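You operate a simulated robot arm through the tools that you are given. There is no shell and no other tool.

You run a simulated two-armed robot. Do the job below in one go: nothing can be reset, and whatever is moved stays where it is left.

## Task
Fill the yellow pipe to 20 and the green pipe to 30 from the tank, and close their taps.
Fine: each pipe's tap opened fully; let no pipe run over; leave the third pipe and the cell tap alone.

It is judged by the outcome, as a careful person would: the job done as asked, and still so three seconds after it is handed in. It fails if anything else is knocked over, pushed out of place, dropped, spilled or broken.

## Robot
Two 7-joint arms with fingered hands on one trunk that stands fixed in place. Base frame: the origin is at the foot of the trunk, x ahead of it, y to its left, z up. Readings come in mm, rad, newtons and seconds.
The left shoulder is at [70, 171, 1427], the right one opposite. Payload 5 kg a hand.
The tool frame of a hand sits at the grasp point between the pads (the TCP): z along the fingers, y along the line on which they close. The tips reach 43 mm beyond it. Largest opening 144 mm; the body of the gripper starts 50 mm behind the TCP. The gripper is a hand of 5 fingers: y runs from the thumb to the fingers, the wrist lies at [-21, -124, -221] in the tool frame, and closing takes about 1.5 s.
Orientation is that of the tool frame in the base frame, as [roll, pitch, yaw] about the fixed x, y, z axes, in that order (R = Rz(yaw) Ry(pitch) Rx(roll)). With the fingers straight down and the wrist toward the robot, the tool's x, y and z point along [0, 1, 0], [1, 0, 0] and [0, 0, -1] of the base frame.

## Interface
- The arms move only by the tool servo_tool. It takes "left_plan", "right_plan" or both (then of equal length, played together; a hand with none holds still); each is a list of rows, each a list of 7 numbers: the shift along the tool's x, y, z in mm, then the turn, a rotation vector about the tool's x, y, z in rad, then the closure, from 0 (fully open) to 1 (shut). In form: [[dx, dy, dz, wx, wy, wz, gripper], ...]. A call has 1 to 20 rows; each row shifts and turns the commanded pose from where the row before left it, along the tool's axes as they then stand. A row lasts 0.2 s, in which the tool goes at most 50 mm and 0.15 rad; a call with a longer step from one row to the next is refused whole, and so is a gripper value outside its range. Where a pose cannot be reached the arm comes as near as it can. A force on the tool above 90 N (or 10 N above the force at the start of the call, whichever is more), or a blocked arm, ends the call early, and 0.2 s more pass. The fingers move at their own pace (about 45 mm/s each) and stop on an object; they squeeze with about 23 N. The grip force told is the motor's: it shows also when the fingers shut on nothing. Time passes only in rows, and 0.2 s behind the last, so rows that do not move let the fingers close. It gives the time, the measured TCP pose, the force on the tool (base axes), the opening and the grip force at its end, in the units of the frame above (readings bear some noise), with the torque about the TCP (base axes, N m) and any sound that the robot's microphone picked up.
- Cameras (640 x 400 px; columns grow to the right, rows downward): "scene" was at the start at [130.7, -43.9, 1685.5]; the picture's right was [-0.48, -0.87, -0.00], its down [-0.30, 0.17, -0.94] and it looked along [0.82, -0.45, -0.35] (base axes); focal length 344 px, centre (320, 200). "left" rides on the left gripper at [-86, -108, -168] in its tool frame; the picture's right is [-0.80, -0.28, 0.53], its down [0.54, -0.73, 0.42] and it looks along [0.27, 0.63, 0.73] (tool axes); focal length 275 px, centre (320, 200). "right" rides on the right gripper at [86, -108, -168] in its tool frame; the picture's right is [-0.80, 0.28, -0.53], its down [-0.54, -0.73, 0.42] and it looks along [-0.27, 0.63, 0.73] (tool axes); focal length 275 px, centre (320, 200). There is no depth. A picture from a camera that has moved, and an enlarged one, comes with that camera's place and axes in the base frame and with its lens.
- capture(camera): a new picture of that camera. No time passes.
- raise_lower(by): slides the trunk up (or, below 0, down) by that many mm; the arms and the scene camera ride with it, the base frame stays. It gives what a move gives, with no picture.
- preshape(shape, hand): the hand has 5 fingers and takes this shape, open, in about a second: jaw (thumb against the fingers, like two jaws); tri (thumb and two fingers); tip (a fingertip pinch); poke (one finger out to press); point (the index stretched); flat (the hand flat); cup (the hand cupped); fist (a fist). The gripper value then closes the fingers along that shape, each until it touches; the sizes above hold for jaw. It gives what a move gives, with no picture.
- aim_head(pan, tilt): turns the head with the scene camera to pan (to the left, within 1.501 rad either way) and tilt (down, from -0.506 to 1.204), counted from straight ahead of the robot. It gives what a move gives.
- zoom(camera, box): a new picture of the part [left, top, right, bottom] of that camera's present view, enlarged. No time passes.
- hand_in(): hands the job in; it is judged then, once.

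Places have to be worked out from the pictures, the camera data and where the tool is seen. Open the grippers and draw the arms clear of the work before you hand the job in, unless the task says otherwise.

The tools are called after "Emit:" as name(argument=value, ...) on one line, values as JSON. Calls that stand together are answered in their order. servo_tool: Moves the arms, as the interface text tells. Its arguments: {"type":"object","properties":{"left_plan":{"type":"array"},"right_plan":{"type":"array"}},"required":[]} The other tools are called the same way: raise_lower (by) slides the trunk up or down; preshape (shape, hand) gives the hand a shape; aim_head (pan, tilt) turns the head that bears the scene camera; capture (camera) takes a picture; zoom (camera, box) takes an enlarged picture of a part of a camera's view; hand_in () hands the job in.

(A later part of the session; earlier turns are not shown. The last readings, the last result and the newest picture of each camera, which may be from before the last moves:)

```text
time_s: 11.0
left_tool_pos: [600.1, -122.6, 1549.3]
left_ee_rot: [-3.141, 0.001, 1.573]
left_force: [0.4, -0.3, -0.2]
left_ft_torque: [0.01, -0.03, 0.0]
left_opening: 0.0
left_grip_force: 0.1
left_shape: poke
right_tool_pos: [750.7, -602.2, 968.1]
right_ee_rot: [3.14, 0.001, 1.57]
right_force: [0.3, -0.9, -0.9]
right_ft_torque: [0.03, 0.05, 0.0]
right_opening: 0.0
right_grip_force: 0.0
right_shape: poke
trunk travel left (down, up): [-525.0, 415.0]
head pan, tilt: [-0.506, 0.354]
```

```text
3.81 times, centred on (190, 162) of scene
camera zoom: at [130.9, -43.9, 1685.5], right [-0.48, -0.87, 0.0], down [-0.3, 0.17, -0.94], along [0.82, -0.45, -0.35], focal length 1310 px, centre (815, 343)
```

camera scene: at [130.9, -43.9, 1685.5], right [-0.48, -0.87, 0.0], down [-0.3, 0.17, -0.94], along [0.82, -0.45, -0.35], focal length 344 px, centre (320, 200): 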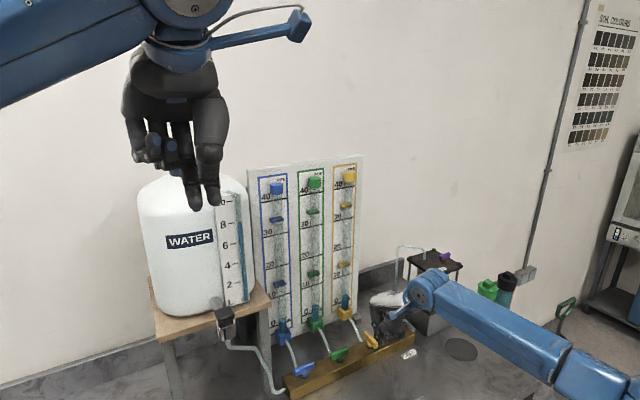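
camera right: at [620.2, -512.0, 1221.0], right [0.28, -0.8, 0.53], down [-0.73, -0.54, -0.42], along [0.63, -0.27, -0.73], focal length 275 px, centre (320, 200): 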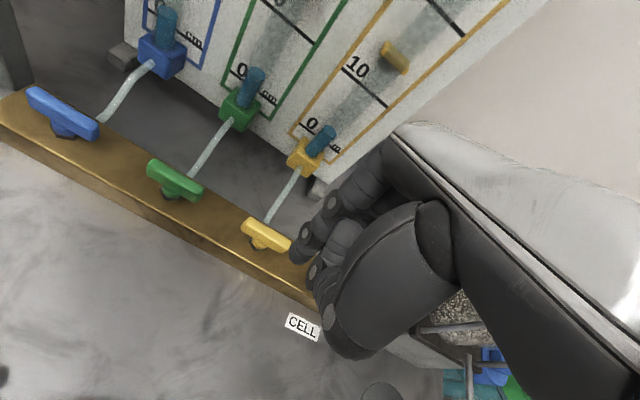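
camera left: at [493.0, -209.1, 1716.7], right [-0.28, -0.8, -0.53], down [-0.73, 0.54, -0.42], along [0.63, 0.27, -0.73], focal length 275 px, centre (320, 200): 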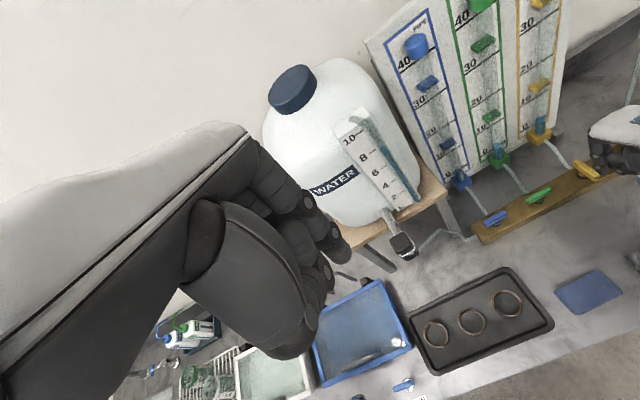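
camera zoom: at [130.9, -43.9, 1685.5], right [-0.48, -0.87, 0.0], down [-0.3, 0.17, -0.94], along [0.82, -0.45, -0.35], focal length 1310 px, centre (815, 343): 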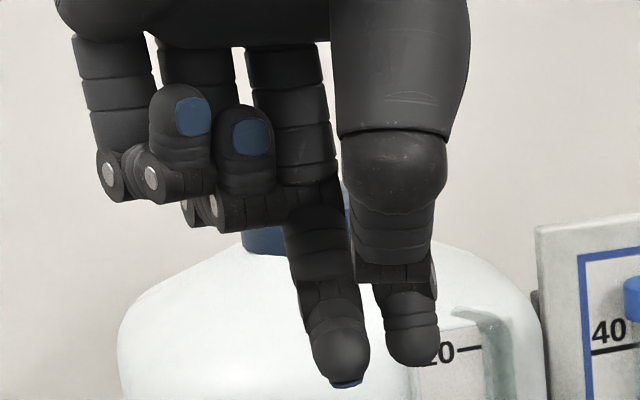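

The left index tip sits near (602, -134, 1513), with a neighbouring digit about 25 mm to its left at similar height; both straddle the tool axis. I bring the left hand down in front of the tank and forward to hover about 30 mm above the pad.

Emit:
servo_tool(left_plan=[[-4.7, 0, 46.4, 0, 0, 0, 0], [-4.7, 0, 46.4, 0, 0, 0, 0], [-4.7, 0, 46.4, 0, 0, 0, 0], [-4.7, 0, 46.4, 0, 0, 0, 0], [-4.6, 0, 46.4, 0, 0, 0, 0], [0, 25, 0, 0, 0, 0, 0], [0, 25, 0, 0, 0, 0, 0], [0, 25, 0, 0, 0, 0, 0], [0, 20, 0, 0, 0, 0, 0], [0, 12, 0, 0, 0, 0, 0], [0, 0, 0, 0, 0, 0, 0]])

Emit:
capture(camera="scene")

Emit:
capture(camera="left")

Emit:
zoom(camera="left", box=[270, 170, 370, 300])

Emit:
zoom(camera="scene", box=[170, 230, 270, 370])

```text
time_s: 13.4
left_tool_pos: [707.0, -145.8, 1317.8]
left_ee_rot: [-3.141, 0.001, 1.572]
left_force: [0.4, 0.5, -0.5]
left_ft_torque: [0.0, 0.0, -0.03]
left_opening: 0.0
left_grip_force: 0.1
left_shape: poke
right_tool_pos: [750.5, -603.2, 969.3]
right_ee_rot: [3.141, -0.001, 1.571]
right_force: [-0.5, 0.7, -0.1]
right_ft_torque: [-0.01, 0.0, 0.03]
right_opening: 0.0
right_grip_force: 0.1
right_shape: poke
trunk travel left (down, up): [-525.0, 415.0]
head pan, tilt: [-0.506, 0.354]
```

```text
taken
camera scene: at [130.8, -43.8, 1685.5], right [-0.48, -0.87, 0.0], down [-0.3, 0.17, -0.94], along [0.82, -0.45, -0.35], focal length 344 px, centre (320, 200)
```

scene: 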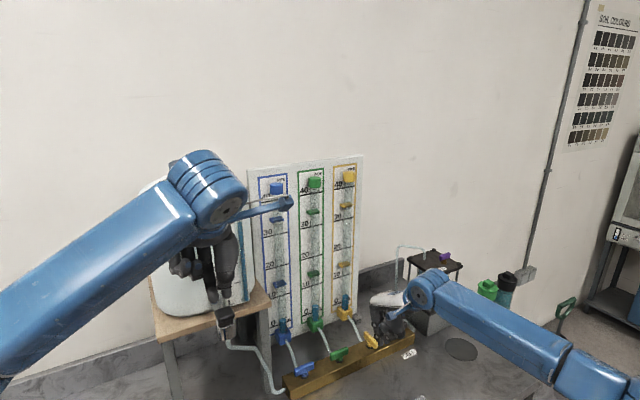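

```text
taken
camera left: at [599.7, -232.8, 1485.2], right [-0.28, -0.8, -0.53], down [-0.73, 0.54, -0.42], along [0.63, 0.27, -0.73], focal length 275 px, centre (320, 200)
```

left: 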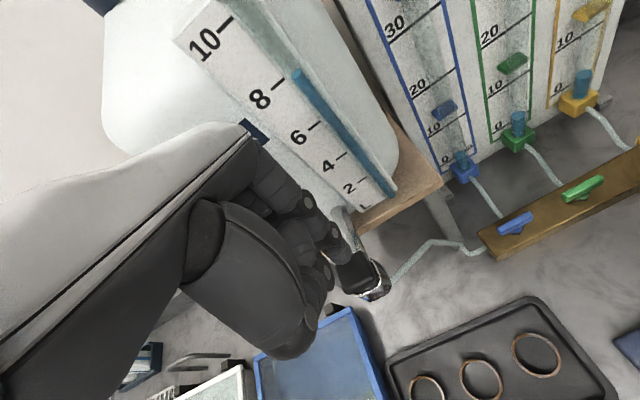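

```text
3.08 times, centred on (320, 235) of left
camera zoom: at [599.7, -232.8, 1485.2], right [-0.28, -0.8, -0.53], down [-0.73, 0.54, -0.42], along [0.63, 0.27, -0.73], focal length 847 px, centre (320, 92)
```

zoom: 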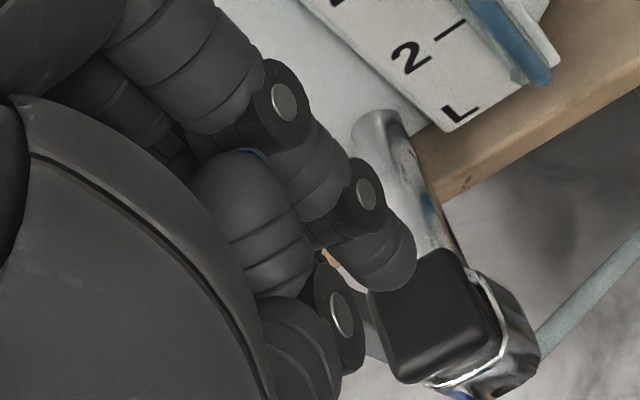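

```text
2.86 times, centred on (220, 300) of scene
camera zoom: at [130.8, -43.8, 1685.5], right [-0.48, -0.87, 0.0], down [-0.3, 0.17, -0.94], along [0.82, -0.45, -0.35], focal length 983 px, centre (606, -86)
```

zoom: 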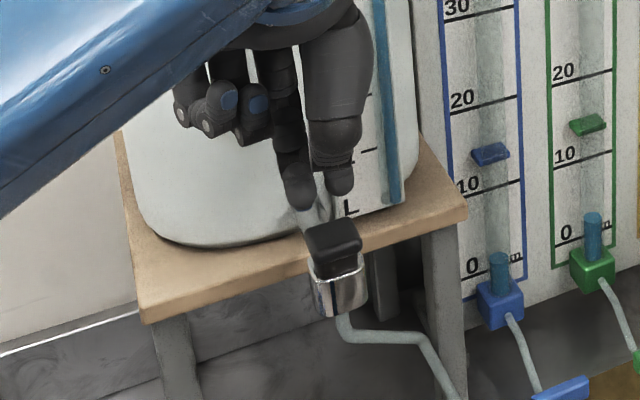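

The left finger hovers over the pad. I descend onto it and press in small steps, watching force and water.

Emit:
servo_tool(left_plan=[[-1, 2, 15, 0, 0, 0, 0], [0, 0, 10, 0, 0, 0, 0], [0, 0, 5, 0, 0, 0, 0], [0, 0, 3, 0, 0, 0, 0], [0, 0, 0, 0, 0, 0, 0]])

Emit:
zoom(camera="scene", box=[170, 230, 270, 370])

Emit:
zoom(camera="left", box=[270, 170, 430, 310])

```text
time_s: 14.6
left_tool_pos: [707.5, -147.0, 1286.0]
left_ee_rot: [-3.141, 0.0, 1.57]
left_force: [0.5, -1.7, 5.9]
left_ft_torque: [0.02, -0.02, 0.02]
left_opening: 0.0
left_grip_force: 0.1
left_shape: poke
right_tool_pos: [750.6, -602.8, 968.9]
right_ee_rot: [3.141, -0.002, 1.57]
right_force: [-0.4, 1.1, -0.8]
right_ft_torque: [0.0, -0.01, 0.0]
right_opening: 0.0
right_grip_force: 0.0
right_shape: poke
trunk travel left (down, up): [-525.0, 415.0]
head pan, tilt: [-0.506, 0.354]
heard: click
```

```text
2.86 times, centred on (220, 300) of scene
camera zoom: at [130.3, -44.0, 1685.6], right [-0.48, -0.87, 0.0], down [-0.3, 0.17, -0.94], along [0.82, -0.45, -0.35], focal length 983 px, centre (606, -86)
```

zoom: 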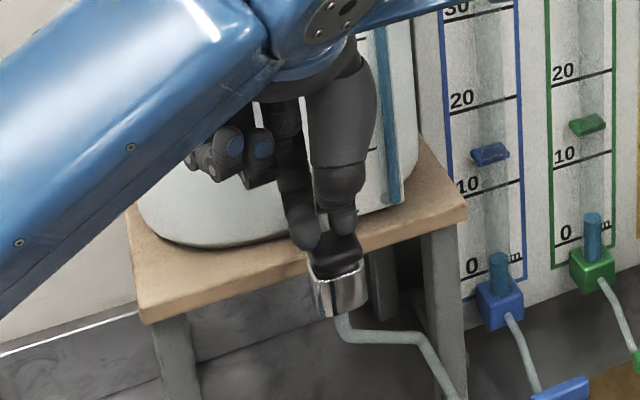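

```text
2.86 times, centred on (350, 240) of left
camera zoom: at [600.1, -232.5, 1453.0], right [-0.28, -0.8, -0.53], down [-0.73, 0.54, -0.42], along [0.63, 0.27, -0.73], focal length 786 px, centre (234, 86)
```

zoom: 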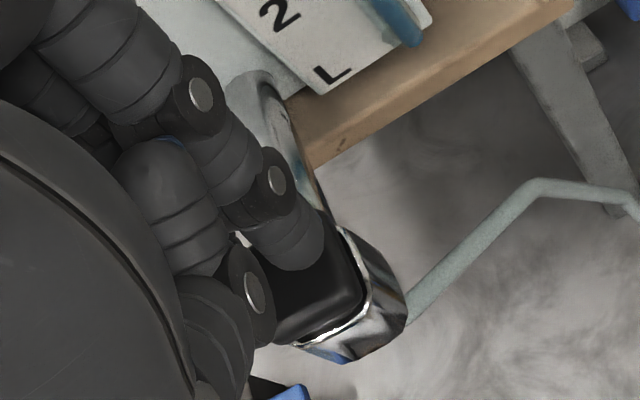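

A click was heard with 6 N on the pad. I check the yellow level right away.

Emit:
zoom(camera="scene", box=[290, 230, 390, 340])

```text
3.64 times, centred on (340, 285) of scene
camera zoom: at [130.3, -44.0, 1685.6], right [-0.48, -0.87, 0.0], down [-0.3, 0.17, -0.94], along [0.82, -0.45, -0.35], focal length 1251 px, centre (247, -109)
```

zoom: 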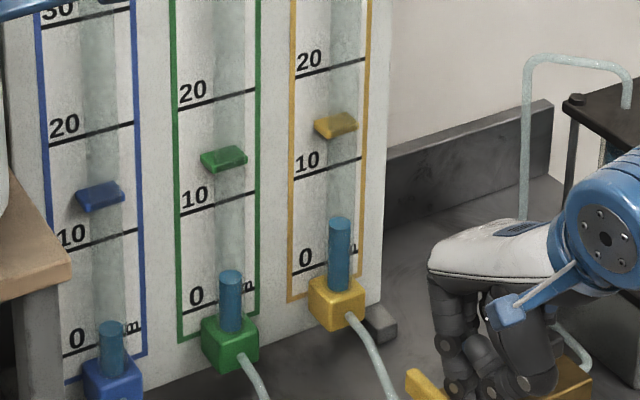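

I repeat the exact same crop as before to compare the levels.

Emit:
zoom(camera="scene", box=[290, 230, 380, 350])

Emit:
zoom(camera="left", box=[440, 0, 640, 200])

```text
3.33 times, centred on (335, 290) of scene
camera zoom: at [130.3, -44.0, 1685.6], right [-0.48, -0.87, 0.0], down [-0.3, 0.17, -0.94], along [0.82, -0.45, -0.35], focal length 1147 px, centre (270, -100)
```

zoom: 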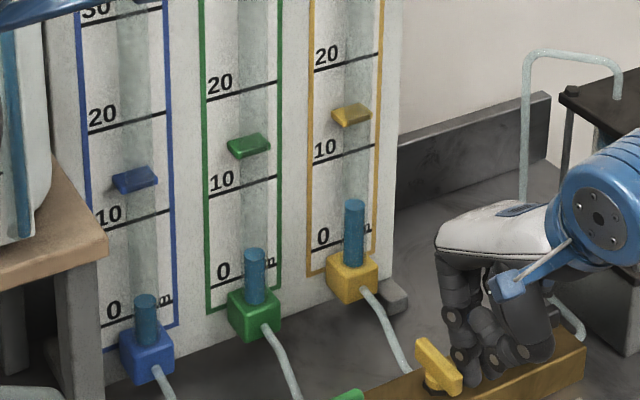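

```text
2.00 times, centred on (540, 100) of left
camera zoom: at [600.1, -232.5, 1453.0], right [-0.28, -0.8, -0.53], down [-0.73, 0.54, -0.42], along [0.63, 0.27, -0.73], focal length 551 px, centre (-120, 400)
```

zoom: 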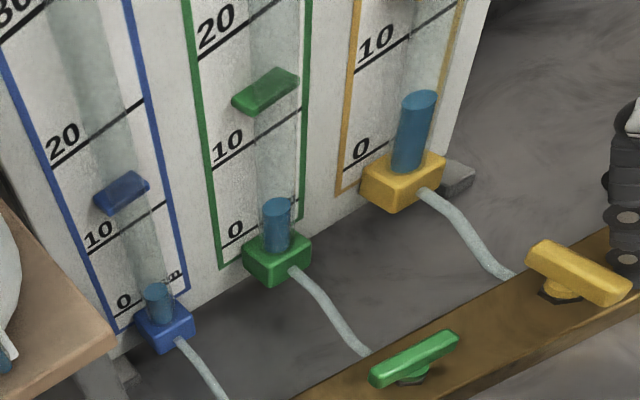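

Yellow rose about 1.5 cm, so pressing the pad feeds it; time only passes when I move. I calibrate the parallax between the pipe and the scale on the static green pipe from two views.

Emit:
zoom(camera="scene", box=[298, 270, 338, 335])

Emit:
zoom(camera="left", box=[490, 50, 600, 150])

Emit:
zoom(camera="scene", box=[330, 255, 370, 325])

Emit:
zoom(camera="left", box=[590, 0, 640, 110])

Emit:
capture(camera="right")

```text
6.15 times, centred on (318, 302) of scene
camera zoom: at [130.3, -44.0, 1685.6], right [-0.48, -0.87, 0.0], down [-0.3, 0.17, -0.94], along [0.82, -0.45, -0.35], focal length 2117 px, centre (332, -431)
```

zoom: 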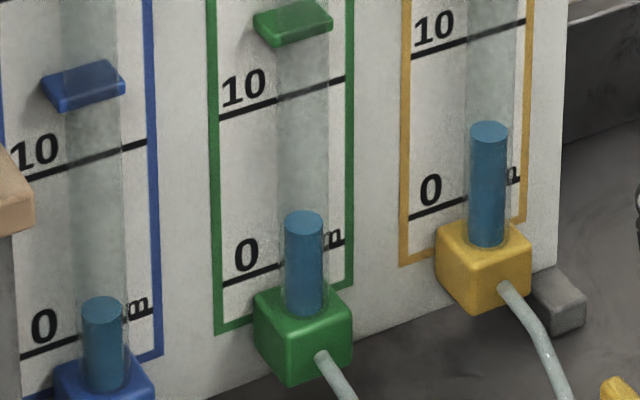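

```text
4.00 times, centred on (545, 100) of left
camera zoom: at [600.1, -232.5, 1453.0], right [-0.28, -0.8, -0.53], down [-0.73, 0.54, -0.42], along [0.63, 0.27, -0.73], focal length 1101 px, centre (-580, 600)
```

zoom: 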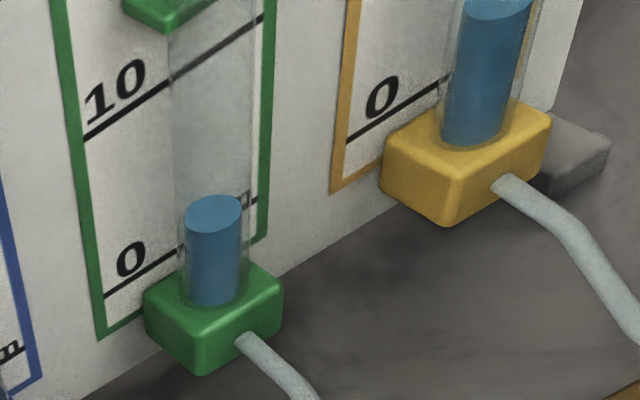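

```text
5.71 times, centred on (350, 290) of scene
camera zoom: at [130.3, -44.0, 1685.6], right [-0.48, -0.87, 0.0], down [-0.3, 0.17, -0.94], along [0.82, -0.45, -0.35], focal length 1966 px, centre (149, -314)
```

zoom: 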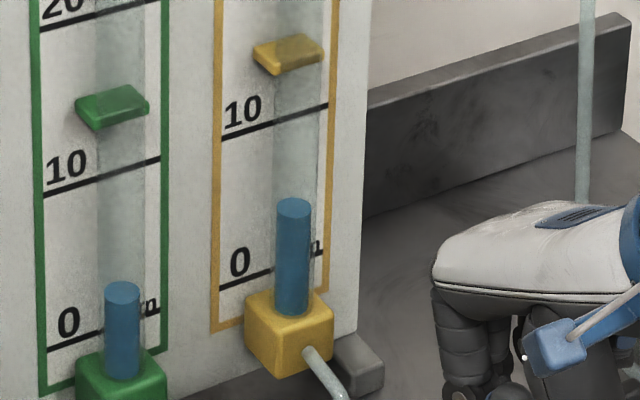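

```text
3.64 times, centred on (615, 55) of left
camera zoom: at [600.1, -232.5, 1453.0], right [-0.28, -0.8, -0.53], down [-0.73, 0.54, -0.42], along [0.63, 0.27, -0.73], focal length 1001 px, centre (-753, 727)
```

zoom: 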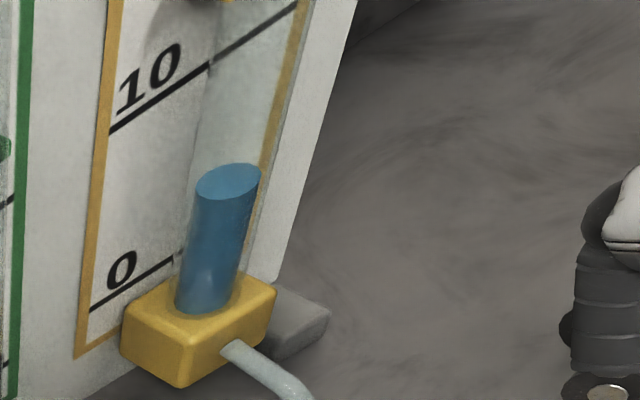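

```text
taken
camera right: at [641.7, -516.8, 1135.9], right [0.28, -0.8, 0.53], down [-0.73, -0.54, -0.42], along [0.63, -0.27, -0.73], focal length 275 px, centre (320, 200)
```

right: 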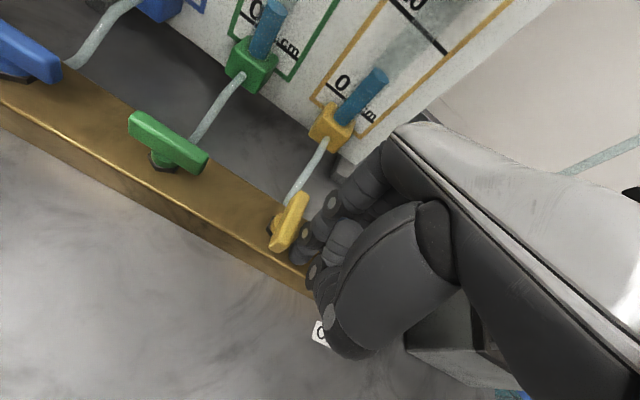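

From two views the water surface stands about 2.3 cm in front of the scale; green reads about 4.2 and yellow about 5.8 now. I hold the pad for one second to measure the flow rate.

Emit:
servo_tool(left_plan=[[0, 0, 0, 0, 0, 0, 0], [0, 0, 0, 0, 0, 0, 0], [0, 0, 0, 0, 0, 0, 0], [0, 0, 0, 0, 0, 0, 0]])

Emit:
zoom(camera="scene", box=[315, 240, 365, 320])

```text
time_s: 15.6
left_tool_pos: [707.7, -145.9, 1285.9]
left_ee_rot: [3.141, -0.001, 1.571]
left_force: [-0.4, -1.8, 5.8]
left_ft_torque: [-0.01, 0.01, 0.0]
left_opening: 0.3
left_grip_force: 0.1
left_shape: poke
right_tool_pos: [750.1, -603.5, 969.7]
right_ee_rot: [3.14, 0.001, 1.569]
right_force: [-0.1, 0.1, -0.4]
right_ft_torque: [-0.02, 0.0, -0.02]
right_opening: 0.2
right_grip_force: 0.1
right_shape: poke
trunk travel left (down, up): [-525.0, 415.0]
head pan, tilt: [-0.506, 0.354]
```

```text
5.00 times, centred on (340, 280) of scene
camera zoom: at [130.4, -44.1, 1685.6], right [-0.48, -0.87, 0.0], down [-0.3, 0.17, -0.94], along [0.82, -0.45, -0.35], focal length 1720 px, centre (220, -200)
```

zoom: 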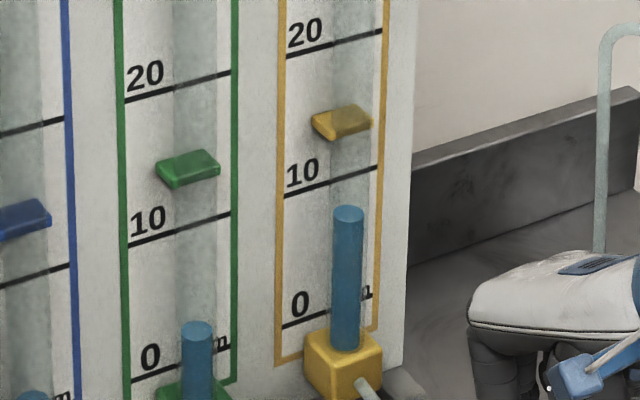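

The rate is about 3.2 cm/s and yellow is near 9. While there is plenty of margin I test whether lifting off the pad stops the flow.

Emit:
servo_tool(left_plan=[[0, 0, -20, 0, 0, 0, 0]])

Emit:
zoom(camera="scene", box=[315, 240, 365, 320])

Emit:
servo_tool(left_plan=[[0, 0, 0, 0, 0, 0, 0]])

Emit:
zoom(camera="scene", box=[315, 240, 365, 320])

Emit:
zoom(camera="left", box=[270, 170, 430, 310])

```text
time_s: 16.0
left_tool_pos: [708.5, -147.2, 1305.3]
left_ee_rot: [-3.141, -0.002, 1.573]
left_force: [-0.2, 0.8, 0.1]
left_ft_torque: [0.01, 0.0, -0.03]
left_opening: 0.0
left_grip_force: 0.2
left_shape: poke
right_tool_pos: [751.1, -603.8, 969.1]
right_ee_rot: [-3.14, 0.001, 1.571]
right_force: [0.2, 0.1, 0.8]
right_ft_torque: [0.05, 0.01, 0.0]
right_opening: 0.2
right_grip_force: 0.0
right_shape: poke
trunk travel left (down, up): [-525.0, 415.0]
head pan, tilt: [-0.506, 0.354]
```

```text
5.00 times, centred on (340, 280) of scene
camera zoom: at [130.8, -44.4, 1685.4], right [-0.48, -0.88, 0.0], down [-0.3, 0.17, -0.94], along [0.82, -0.45, -0.35], focal length 1720 px, centre (220, -200)
```

zoom: 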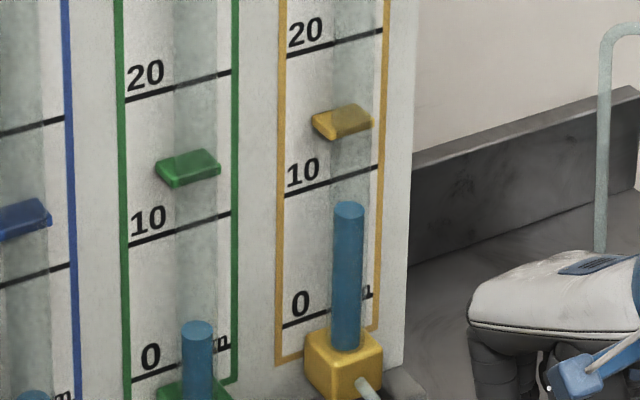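

```text
time_s: 16.4
left_tool_pos: [708.6, -146.2, 1304.3]
left_ee_rot: [-3.14, 0.0, 1.573]
left_force: [-0.5, -1.1, 0.2]
left_ft_torque: [0.03, -0.02, -0.02]
left_opening: 0.0
left_grip_force: 0.0
left_shape: poke
right_tool_pos: [750.4, -603.0, 967.8]
right_ee_rot: [-3.14, -0.001, 1.57]
right_force: [0.1, 0.7, 0.1]
right_ft_torque: [0.04, 0.01, -0.02]
right_opening: 0.0
right_grip_force: 0.1
right_shape: poke
trunk travel left (down, up): [-525.0, 415.0]
head pan, tilt: [-0.506, 0.354]
```

```text
5.00 times, centred on (340, 280) of scene
camera zoom: at [131.0, -43.6, 1685.5], right [-0.48, -0.87, 0.0], down [-0.3, 0.17, -0.94], along [0.82, -0.45, -0.35], focal length 1720 px, centre (220, -200)
```

zoom: 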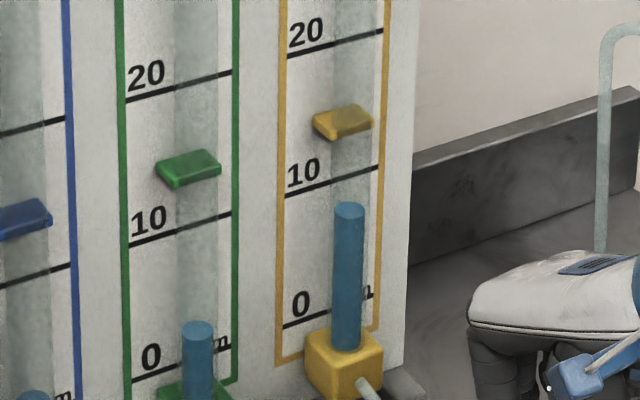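

```text
2.86 times, centred on (350, 240) of left
camera zoom: at [601.6, -232.5, 1472.5], right [-0.28, -0.8, -0.53], down [-0.73, 0.54, -0.42], along [0.63, 0.27, -0.73], focal length 786 px, centre (234, 86)
```

zoom: 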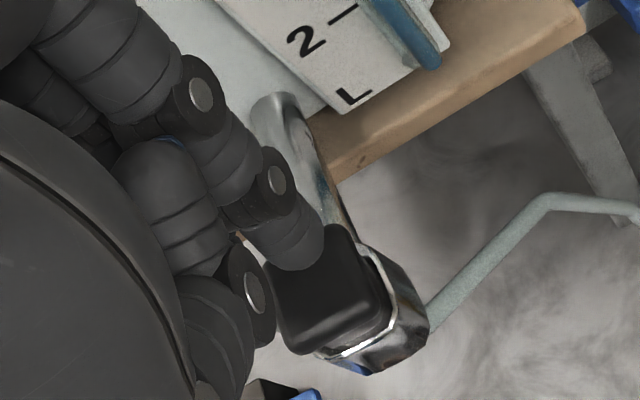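

Releasing stops the flow at once; yellow holds at about 9.3. I use the right wrist camera's flatter view of the static pipes to pin down the parallax better.

Emit:
zoom(camera="right", box=[215, 0, 315, 100])

Emit:
zoom(camera="right", box=[300, 0, 480, 160])

Emit:
zoom(camera="scene", box=[298, 270, 338, 335])

Emit:
zoom(camera="scene", box=[328, 255, 368, 320])

```text
4.00 times, centred on (265, 50) of right
camera zoom: at [642.2, -516.5, 1135.7], right [0.28, -0.8, 0.53], down [-0.73, -0.54, -0.42], along [0.63, -0.27, -0.73], focal length 1101 px, centre (540, 800)
```

zoom: 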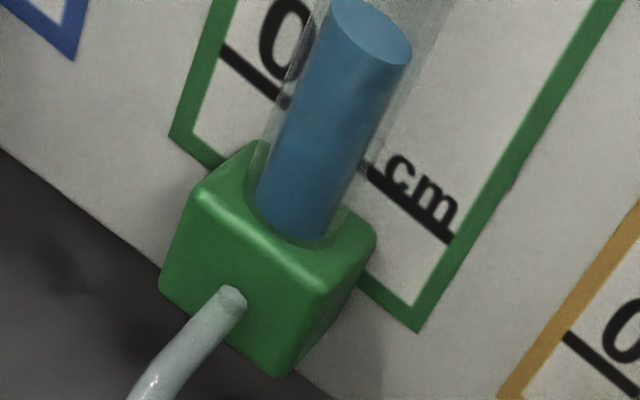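

```text
2.50 times, centred on (390, 80) of right
camera zoom: at [642.2, -516.5, 1135.7], right [0.28, -0.8, 0.53], down [-0.73, -0.54, -0.42], along [0.63, -0.27, -0.73], focal length 688 px, centre (145, 500)
```

zoom: 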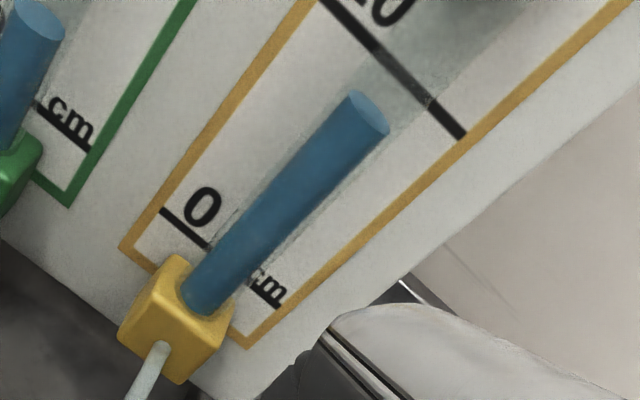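

```text
6.15 times, centred on (318, 302) of scene
camera zoom: at [131.0, -43.6, 1685.5], right [-0.48, -0.87, 0.0], down [-0.3, 0.17, -0.94], along [0.82, -0.45, -0.35], focal length 2117 px, centre (332, -431)
```

zoom: 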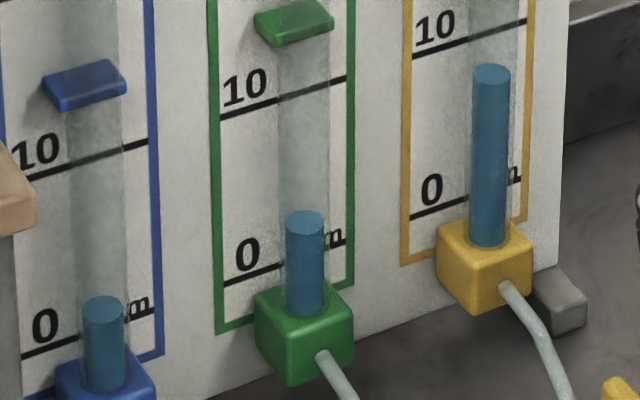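

```text
6.15 times, centred on (348, 288) of scene
camera zoom: at [131.0, -43.6, 1685.5], right [-0.48, -0.87, 0.0], down [-0.3, 0.17, -0.94], along [0.82, -0.45, -0.35], focal length 2117 px, centre (148, -338)
```

zoom: 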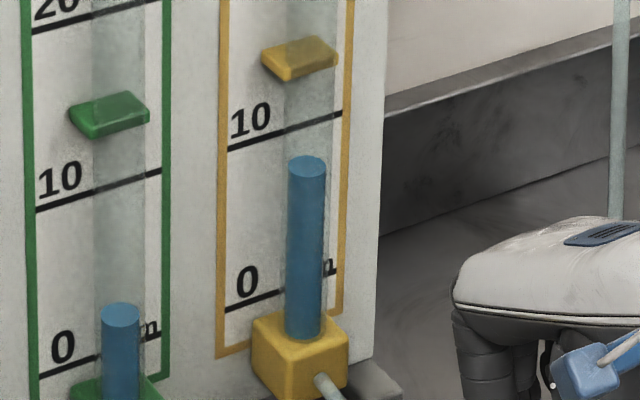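

Triangulating from the two views: scale zero at z≈971, x≈932; pipe axis x≈912; so yellow is at 9.1, and 20 corresponds to an apparent scene reading of 18.7. I press again for about 2.4 s and lift in the same call.

Emit:
servo_tool(left_plan=[[0, 0, 20, 0, 0, 0, 0], [0, 0, 0, 0, 0, 0, 0], [0, 0, 0, 0, 0, 0, 0], [0, 0, 0, 0, 0, 0, 0], [0, 0, 0, 0, 0, 0, 0], [0, 0, 0, 0, 0, 0, 0], [0, 0, 0, 0, 0, 0, 0], [0, 0, 0, 0, 0, 0, 0], [0, 0, 0, 0, 0, 0, 0], [0, 0, 0, 0, 0, 0, 0], [0, 0, 0, 0, 0, 0, 0], [0, 0, 0, 0, 0, 0, 0], [0, 0, -20, 0, 0, 0, 0]])

Emit:
zoom(camera="scene", box=[325, 225, 365, 290])

```text
time_s: 19.2
left_tool_pos: [707.5, -146.2, 1305.4]
left_ee_rot: [-3.14, -0.002, 1.571]
left_force: [0.5, 0.2, -1.1]
left_ft_torque: [0.0, -0.06, -0.01]
left_opening: 0.2
left_grip_force: 0.0
left_shape: poke
right_tool_pos: [751.2, -603.4, 969.1]
right_ee_rot: [3.141, -0.001, 1.571]
right_force: [-0.2, 0.3, 0.3]
right_ft_torque: [0.0, 0.0, 0.0]
right_opening: 0.0
right_grip_force: 0.1
right_shape: poke
trunk travel left (down, up): [-525.0, 415.0]
head pan, tilt: [-0.506, 0.354]
heard: click
```

```text
6.15 times, centred on (345, 258) of scene
camera zoom: at [130.6, -44.2, 1685.4], right [-0.48, -0.87, 0.0], down [-0.3, 0.17, -0.94], along [0.82, -0.45, -0.35], focal length 2117 px, centre (166, -154)
```

zoom: 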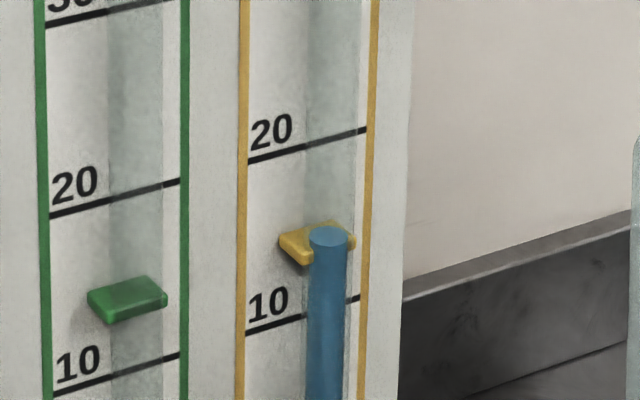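

Yellow is at about 15.7 now. I press again for a shorter time, aiming for just over 19.

Emit:
servo_tool(left_plan=[[0, 0, 20, 0, 0, 0, 0], [0, 0, 0, 0, 0, 0, 0], [0, 0, 0, 0, 0, 0, 0], [0, 0, 0, 0, 0, 0, 0], [0, 0, 0, 0, 0, 0, 0], [0, 0, 0, 0, 0, 0, 0], [0, 0, -20, 0, 0, 0, 0]])

Emit:
zoom(camera="scene", box=[325, 225, 365, 290])

```text
time_s: 20.8
left_tool_pos: [708.8, -145.8, 1304.6]
left_ee_rot: [-3.14, -0.001, 1.574]
left_force: [0.1, 0.6, -0.3]
left_ft_torque: [-0.02, 0.01, 0.0]
left_opening: 0.1
left_grip_force: 0.0
left_shape: poke
right_tool_pos: [749.8, -603.7, 970.3]
right_ee_rot: [-3.141, 0.001, 1.569]
right_force: [0.0, -0.4, 0.3]
right_ft_torque: [0.04, -0.01, -0.02]
right_opening: 0.1
right_grip_force: 0.1
right_shape: poke
trunk travel left (down, up): [-525.0, 415.0]
head pan, tilt: [-0.506, 0.354]
heard: click
```

```text
6.15 times, centred on (345, 258) of scene
camera zoom: at [130.5, -44.1, 1685.4], right [-0.48, -0.87, 0.0], down [-0.3, 0.17, -0.94], along [0.82, -0.45, -0.35], focal length 2117 px, centre (166, -154)
```

zoom: 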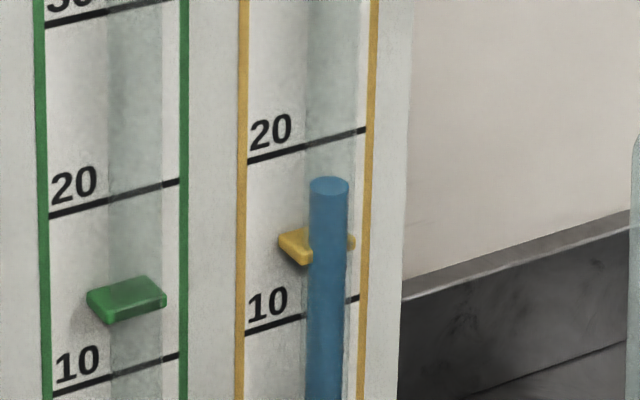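

Yellow is at about 18.6; about 1.4 cm to go. The last press gave ~0.58 cm per held row, so I press with two hold rows.

Emit:
servo_tool(left_plan=[[0, 0, 20, 0, 0, 0, 0], [0, 0, 0, 0, 0, 0, 0], [0, 0, 0, 0, 0, 0, 0], [0, 0, -20, 0, 0, 0, 0]])

Emit:
zoom(camera="scene", box=[325, 225, 365, 290])

Emit:
zoom(camera="left", box=[440, 0, 640, 150])

Emit:
zoom(camera="right", box=[340, 0, 540, 160])

```text
time_s: 21.8
left_tool_pos: [707.9, -147.0, 1305.3]
left_ee_rot: [-3.139, -0.001, 1.571]
left_force: [-0.9, 0.4, -0.3]
left_ft_torque: [0.02, -0.01, -0.01]
left_opening: 0.1
left_grip_force: 0.1
left_shape: poke
right_tool_pos: [750.5, -604.7, 968.9]
right_ee_rot: [-3.141, 0.0, 1.571]
right_force: [0.1, -0.1, -0.2]
right_ft_torque: [0.01, -0.04, 0.01]
right_opening: 0.0
right_grip_force: 0.1
right_shape: poke
trunk travel left (down, up): [-525.0, 415.0]
head pan, tilt: [-0.506, 0.354]
heard: click
```

```text
6.15 times, centred on (345, 258) of scene
camera zoom: at [130.7, -44.2, 1685.4], right [-0.48, -0.87, 0.0], down [-0.3, 0.17, -0.94], along [0.82, -0.45, -0.35], focal length 2117 px, centre (166, -154)
```

zoom: 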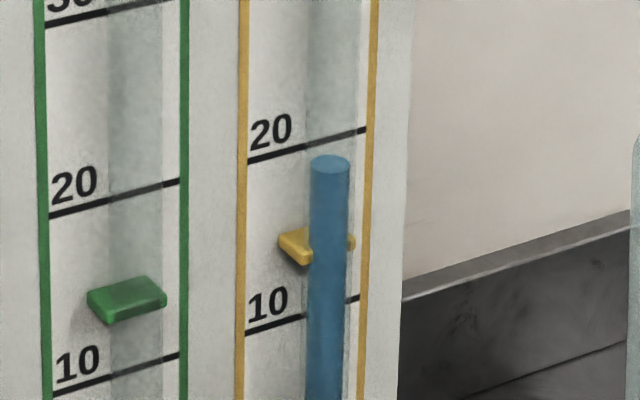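

```text
2.67 times, centred on (540, 75) of left
camera zoom: at [601.3, -233.2, 1472.3], right [-0.28, -0.8, -0.53], down [-0.73, 0.54, -0.42], along [0.63, 0.27, -0.73], focal length 734 px, centre (-267, 533)
```

zoom: 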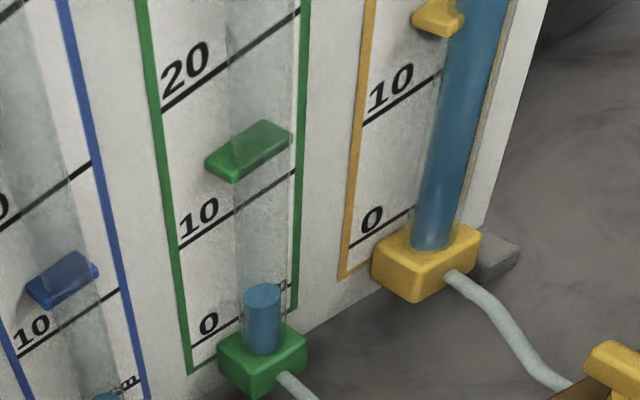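

```text
2.50 times, centred on (440, 80) of right
camera zoom: at [642.0, -516.9, 1135.5], right [0.28, -0.8, 0.53], down [-0.73, -0.54, -0.42], along [0.63, -0.27, -0.73], focal length 688 px, centre (20, 500)
```

zoom: 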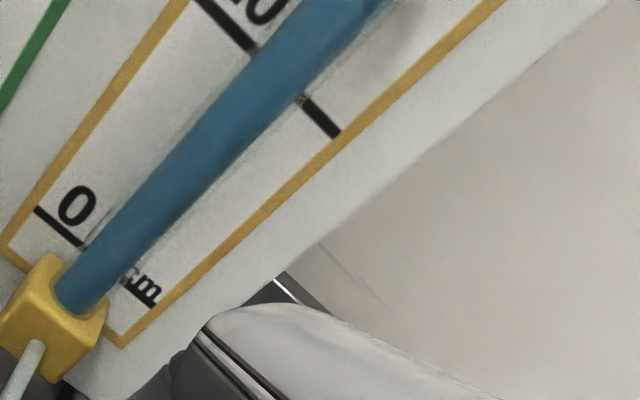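

Yellow reads 19.85 by both methods — good. With the pad released I now close yellow: sweep the near end of the handle left (+y), then press it forward to the stop.

Emit:
servo_tool(right_plan=[[8, 0, 0, 0, 0, 0, 0], [8, 0, 0, 0, 0, 0, 0], [8, 0, 0, 0, 0, 0, 0], [8, 0, 0, 0, 0, 0, 0], [6, 0, 0, 0, 0, 0, 0], [0, 2, 0, 0, 0, 0, 0], [0, 2, 0, 0, 0, 0, 0]])

Emit:
zoom(camera="right", box=[200, 140, 360, 290])

Emit:
zoom(camera="scene", box=[290, 290, 430, 400])

```text
time_s: 23.4
left_tool_pos: [702.7, -145.4, 1309.2]
left_ee_rot: [3.137, 0.002, 1.572]
left_force: [0.4, 0.5, 0.4]
left_ft_torque: [0.0, -0.03, -0.03]
left_opening: 0.1
left_grip_force: 0.1
left_shape: poke
right_tool_pos: [750.4, -563.7, 971.4]
right_ee_rot: [-3.14, 0.0, 1.573]
right_force: [-45.5, 4.5, 12.4]
right_ft_torque: [-0.01, 0.66, 0.26]
right_opening: 0.0
right_grip_force: 0.0
right_shape: poke
trunk travel left (down, up): [-525.0, 415.0]
head pan, tilt: [-0.506, 0.354]
```

```text
2.67 times, centred on (280, 215) of right
camera zoom: at [641.5, -476.4, 1137.8], right [0.29, -0.8, 0.53], down [-0.72, -0.54, -0.42], along [0.63, -0.27, -0.73], focal length 734 px, centre (427, 160)
```

zoom: 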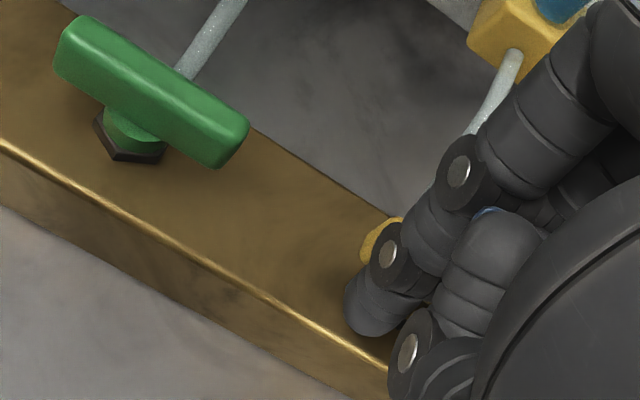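

```text
3.64 times, centred on (360, 345) of scene
camera zoom: at [122.6, -41.7, 1686.2], right [-0.48, -0.87, 0.0], down [-0.3, 0.17, -0.94], along [0.82, -0.45, -0.34], focal length 1251 px, centre (174, -327)
```

zoom: 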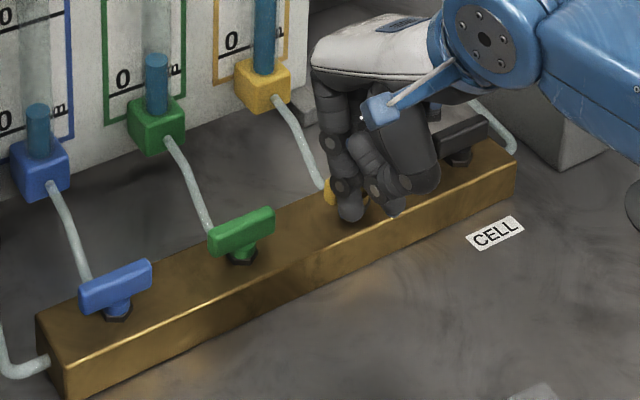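

There is 45 N against the handle, so it's on its closed stop. I back the finger off and look.

Emit:
servo_tool(right_plan=[[0, -8, 0, 0, 0, 0, 0], [0, -15, 0, 0, 0, 0, 0], [0, -15, 0, 0, 0, 0, 0], [0, 0, 0, 0, 0, 0, 0]])

Emit:
zoom(camera="right", box=[200, 110, 360, 290])

Emit:
zoom(camera="scene", box=[290, 290, 430, 400])

Emit:
zoom(camera="left", box=[520, 90, 640, 230])

```text
time_s: 24.4
left_tool_pos: [708.3, -145.5, 1306.3]
left_ee_rot: [-3.141, 0.002, 1.57]
left_force: [0.6, 0.4, 0.6]
left_ft_torque: [-0.03, 0.02, -0.02]
left_opening: 0.0
left_grip_force: 0.0
left_shape: poke
right_tool_pos: [718.4, -566.5, 969.2]
right_ee_rot: [3.141, -0.001, 1.57]
right_force: [0.8, -0.6, -0.9]
right_ft_torque: [0.05, 0.04, 0.06]
right_opening: 0.3
right_grip_force: 0.0
right_shape: poke
trunk travel left (down, up): [-525.0, 415.0]
head pan, tilt: [-0.506, 0.354]
```

```text
2.22 times, centred on (280, 200) of right
camera zoom: at [608.9, -479.2, 1135.6], right [0.28, -0.8, 0.53], down [-0.73, -0.54, -0.42], along [0.63, -0.27, -0.73], focal length 612 px, centre (409, 200)
```

zoom: 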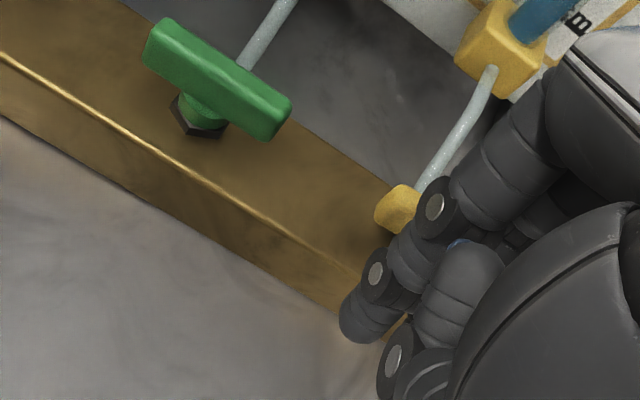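

```text
3.64 times, centred on (360, 345) of scene
camera zoom: at [130.6, -43.7, 1685.5], right [-0.48, -0.87, 0.0], down [-0.3, 0.17, -0.94], along [0.82, -0.45, -0.35], focal length 1251 px, centre (174, -327)
```

zoom: 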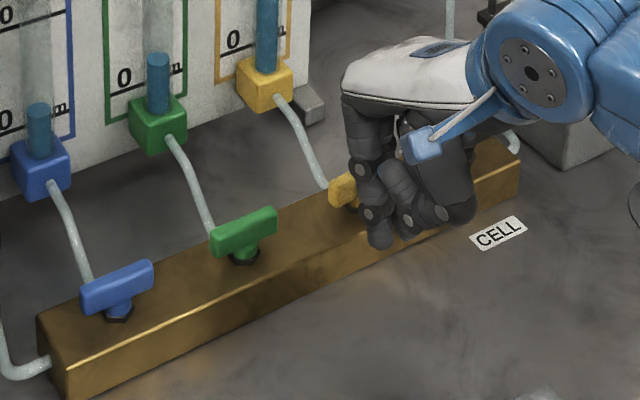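

```text
2.86 times, centred on (580, 160) of left
camera zoom: at [600.9, -232.8, 1472.9], right [-0.28, -0.8, -0.53], down [-0.73, 0.54, -0.42], along [0.63, 0.27, -0.73], focal length 786 px, centre (-423, 314)
```

zoom: 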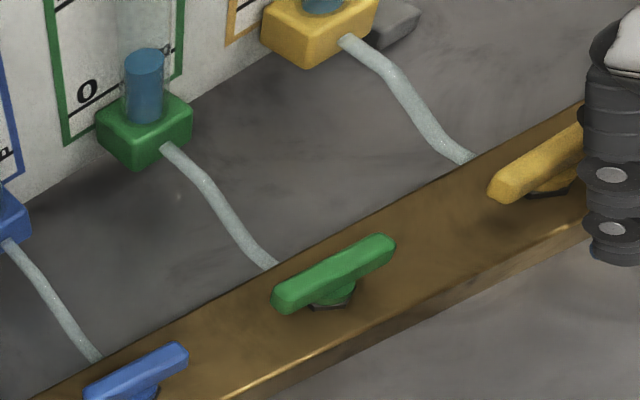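

Yellow looks parallel to the manifold again. I slide the right hand left, staying in front of the handles, to face the green handle's right end.

Emit:
servo_tool(right_plan=[[26, 0, 0, 0, 0, 0, 0], [26, 0, 0, 0, 0, 0, 0], [25, 6, 0, 0, 0, 0, 0], [0, 5, 0, 0, 0, 0, 0], [0, 0, 0, 0, 0, 0, 0]])

Emit:
zoom(camera="right", box=[200, 110, 360, 290])

Emit:
zoom(camera="scene", box=[290, 290, 430, 400])

Emit:
zoom(camera="left", box=[520, 90, 640, 230])

```text
time_s: 25.6
left_tool_pos: [708.7, -145.7, 1304.6]
left_ee_rot: [-3.141, 0.001, 1.576]
left_force: [-0.1, 0.4, 0.4]
left_ft_torque: [0.03, 0.02, 0.01]
left_opening: 0.2
left_grip_force: 0.0
left_shape: poke
right_tool_pos: [727.9, -488.5, 967.4]
right_ee_rot: [3.141, -0.001, 1.57]
right_force: [0.2, -0.7, 0.2]
right_ft_torque: [0.04, 0.02, 0.02]
right_opening: 0.1
right_grip_force: 0.0
right_shape: poke
trunk travel left (down, up): [-525.0, 415.0]
head pan, tilt: [-0.506, 0.354]
```

```text
2.22 times, centred on (280, 200) of right
camera zoom: at [620.0, -401.8, 1134.5], right [0.28, -0.8, 0.53], down [-0.73, -0.54, -0.42], along [0.63, -0.27, -0.73], focal length 612 px, centre (409, 200)
```

zoom: 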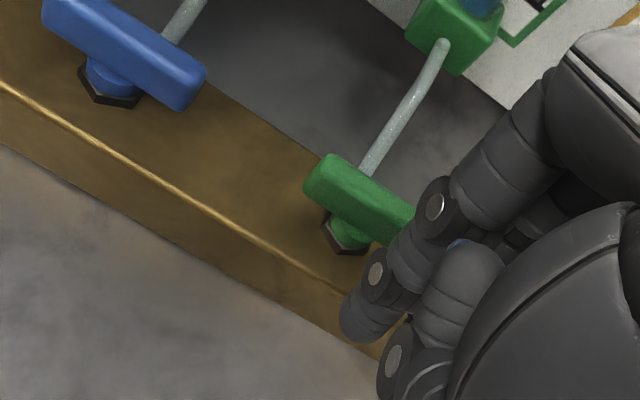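

```text
3.64 times, centred on (360, 345) of scene
camera zoom: at [130.6, -43.9, 1685.5], right [-0.48, -0.87, 0.0], down [-0.3, 0.17, -0.94], along [0.82, -0.45, -0.35], focal length 1251 px, centre (174, -327)
```

zoom: 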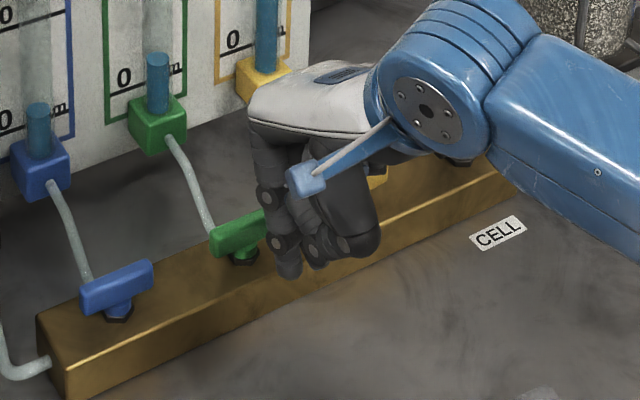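

```text
2.86 times, centred on (580, 160) of left
camera zoom: at [601.1, -233.0, 1472.8], right [-0.28, -0.8, -0.53], down [-0.73, 0.54, -0.42], along [0.63, 0.27, -0.73], focal length 786 px, centre (-423, 314)
```

zoom: 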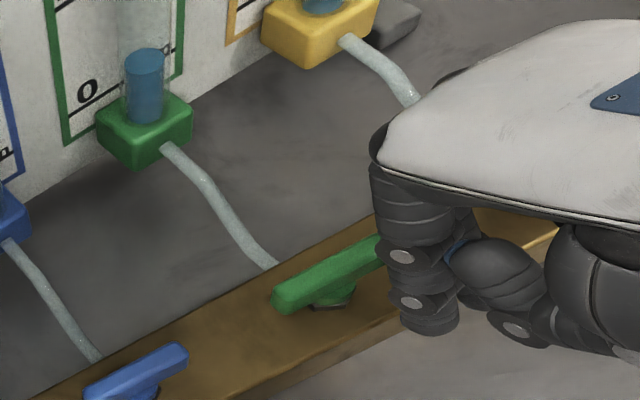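

The geometry matches the yellow case. I push the green handle open the same way, finishing with a gentle push onto the stop.

Emit:
servo_tool(right_plan=[[0, 10, 0, 0, 0, 0, 0], [0, 8, 0, 0, 0, 0, 0], [0, 4, 0, 0, 0, 0, 0], [0, 4, 0, 0, 0, 0, 0], [0, 4, 0, 0, 0, 0, 0], [0, 10, 0, 0, 0, 0, 0], [0, 10, 0, 0, 0, 0, 0], [1, 8, 0, 0, 0, 0, 0], [2, 2, 0, 0, 0, 0, 0], [2, 0, 0, 0, 0, 0, 0], [1, 0, 0, 0, 0, 0, 0], [0, 0, 0, 0, 0, 0, 0]])

Emit:
zoom(camera="left", box=[520, 90, 640, 230])

Emit:
zoom(camera="scene", box=[290, 290, 430, 400])

```text
time_s: 28.2
left_tool_pos: [707.7, -148.8, 1305.5]
left_ee_rot: [-3.141, 0.0, 1.57]
left_force: [0.0, -0.4, 0.8]
left_ft_torque: [0.01, 0.02, 0.01]
left_opening: 0.0
left_grip_force: 0.2
left_shape: poke
right_tool_pos: [789.5, -486.6, 968.4]
right_ee_rot: [-3.141, 0.0, 1.568]
right_force: [1.3, -18.4, 3.8]
right_ft_torque: [-0.25, -0.03, -0.04]
right_opening: 0.0
right_grip_force: 0.0
right_shape: poke
trunk travel left (down, up): [-525.0, 415.0]
head pan, tilt: [-0.506, 0.354]
```

```text
2.86 times, centred on (580, 160) of left
camera zoom: at [601.0, -235.5, 1472.5], right [-0.28, -0.8, -0.54], down [-0.73, 0.54, -0.42], along [0.63, 0.27, -0.73], focal length 786 px, centre (-423, 314)
```

zoom: 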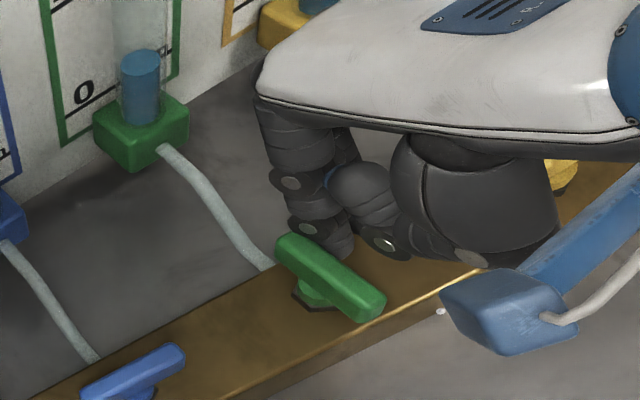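

```text
3.64 times, centred on (360, 345) of scene
camera zoom: at [130.6, -46.4, 1685.5], right [-0.48, -0.87, 0.0], down [-0.3, 0.17, -0.94], along [0.82, -0.45, -0.35], focal length 1251 px, centre (174, -327)
```

zoom: 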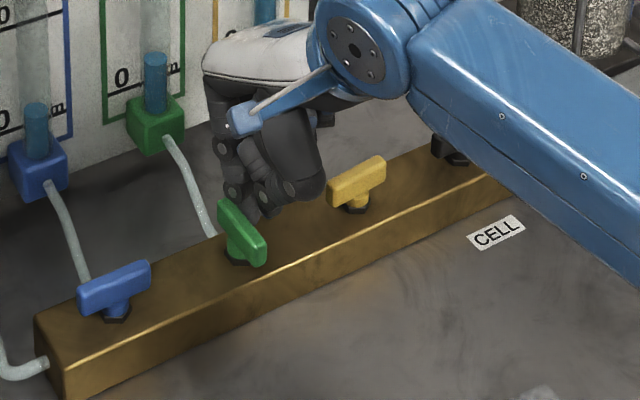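

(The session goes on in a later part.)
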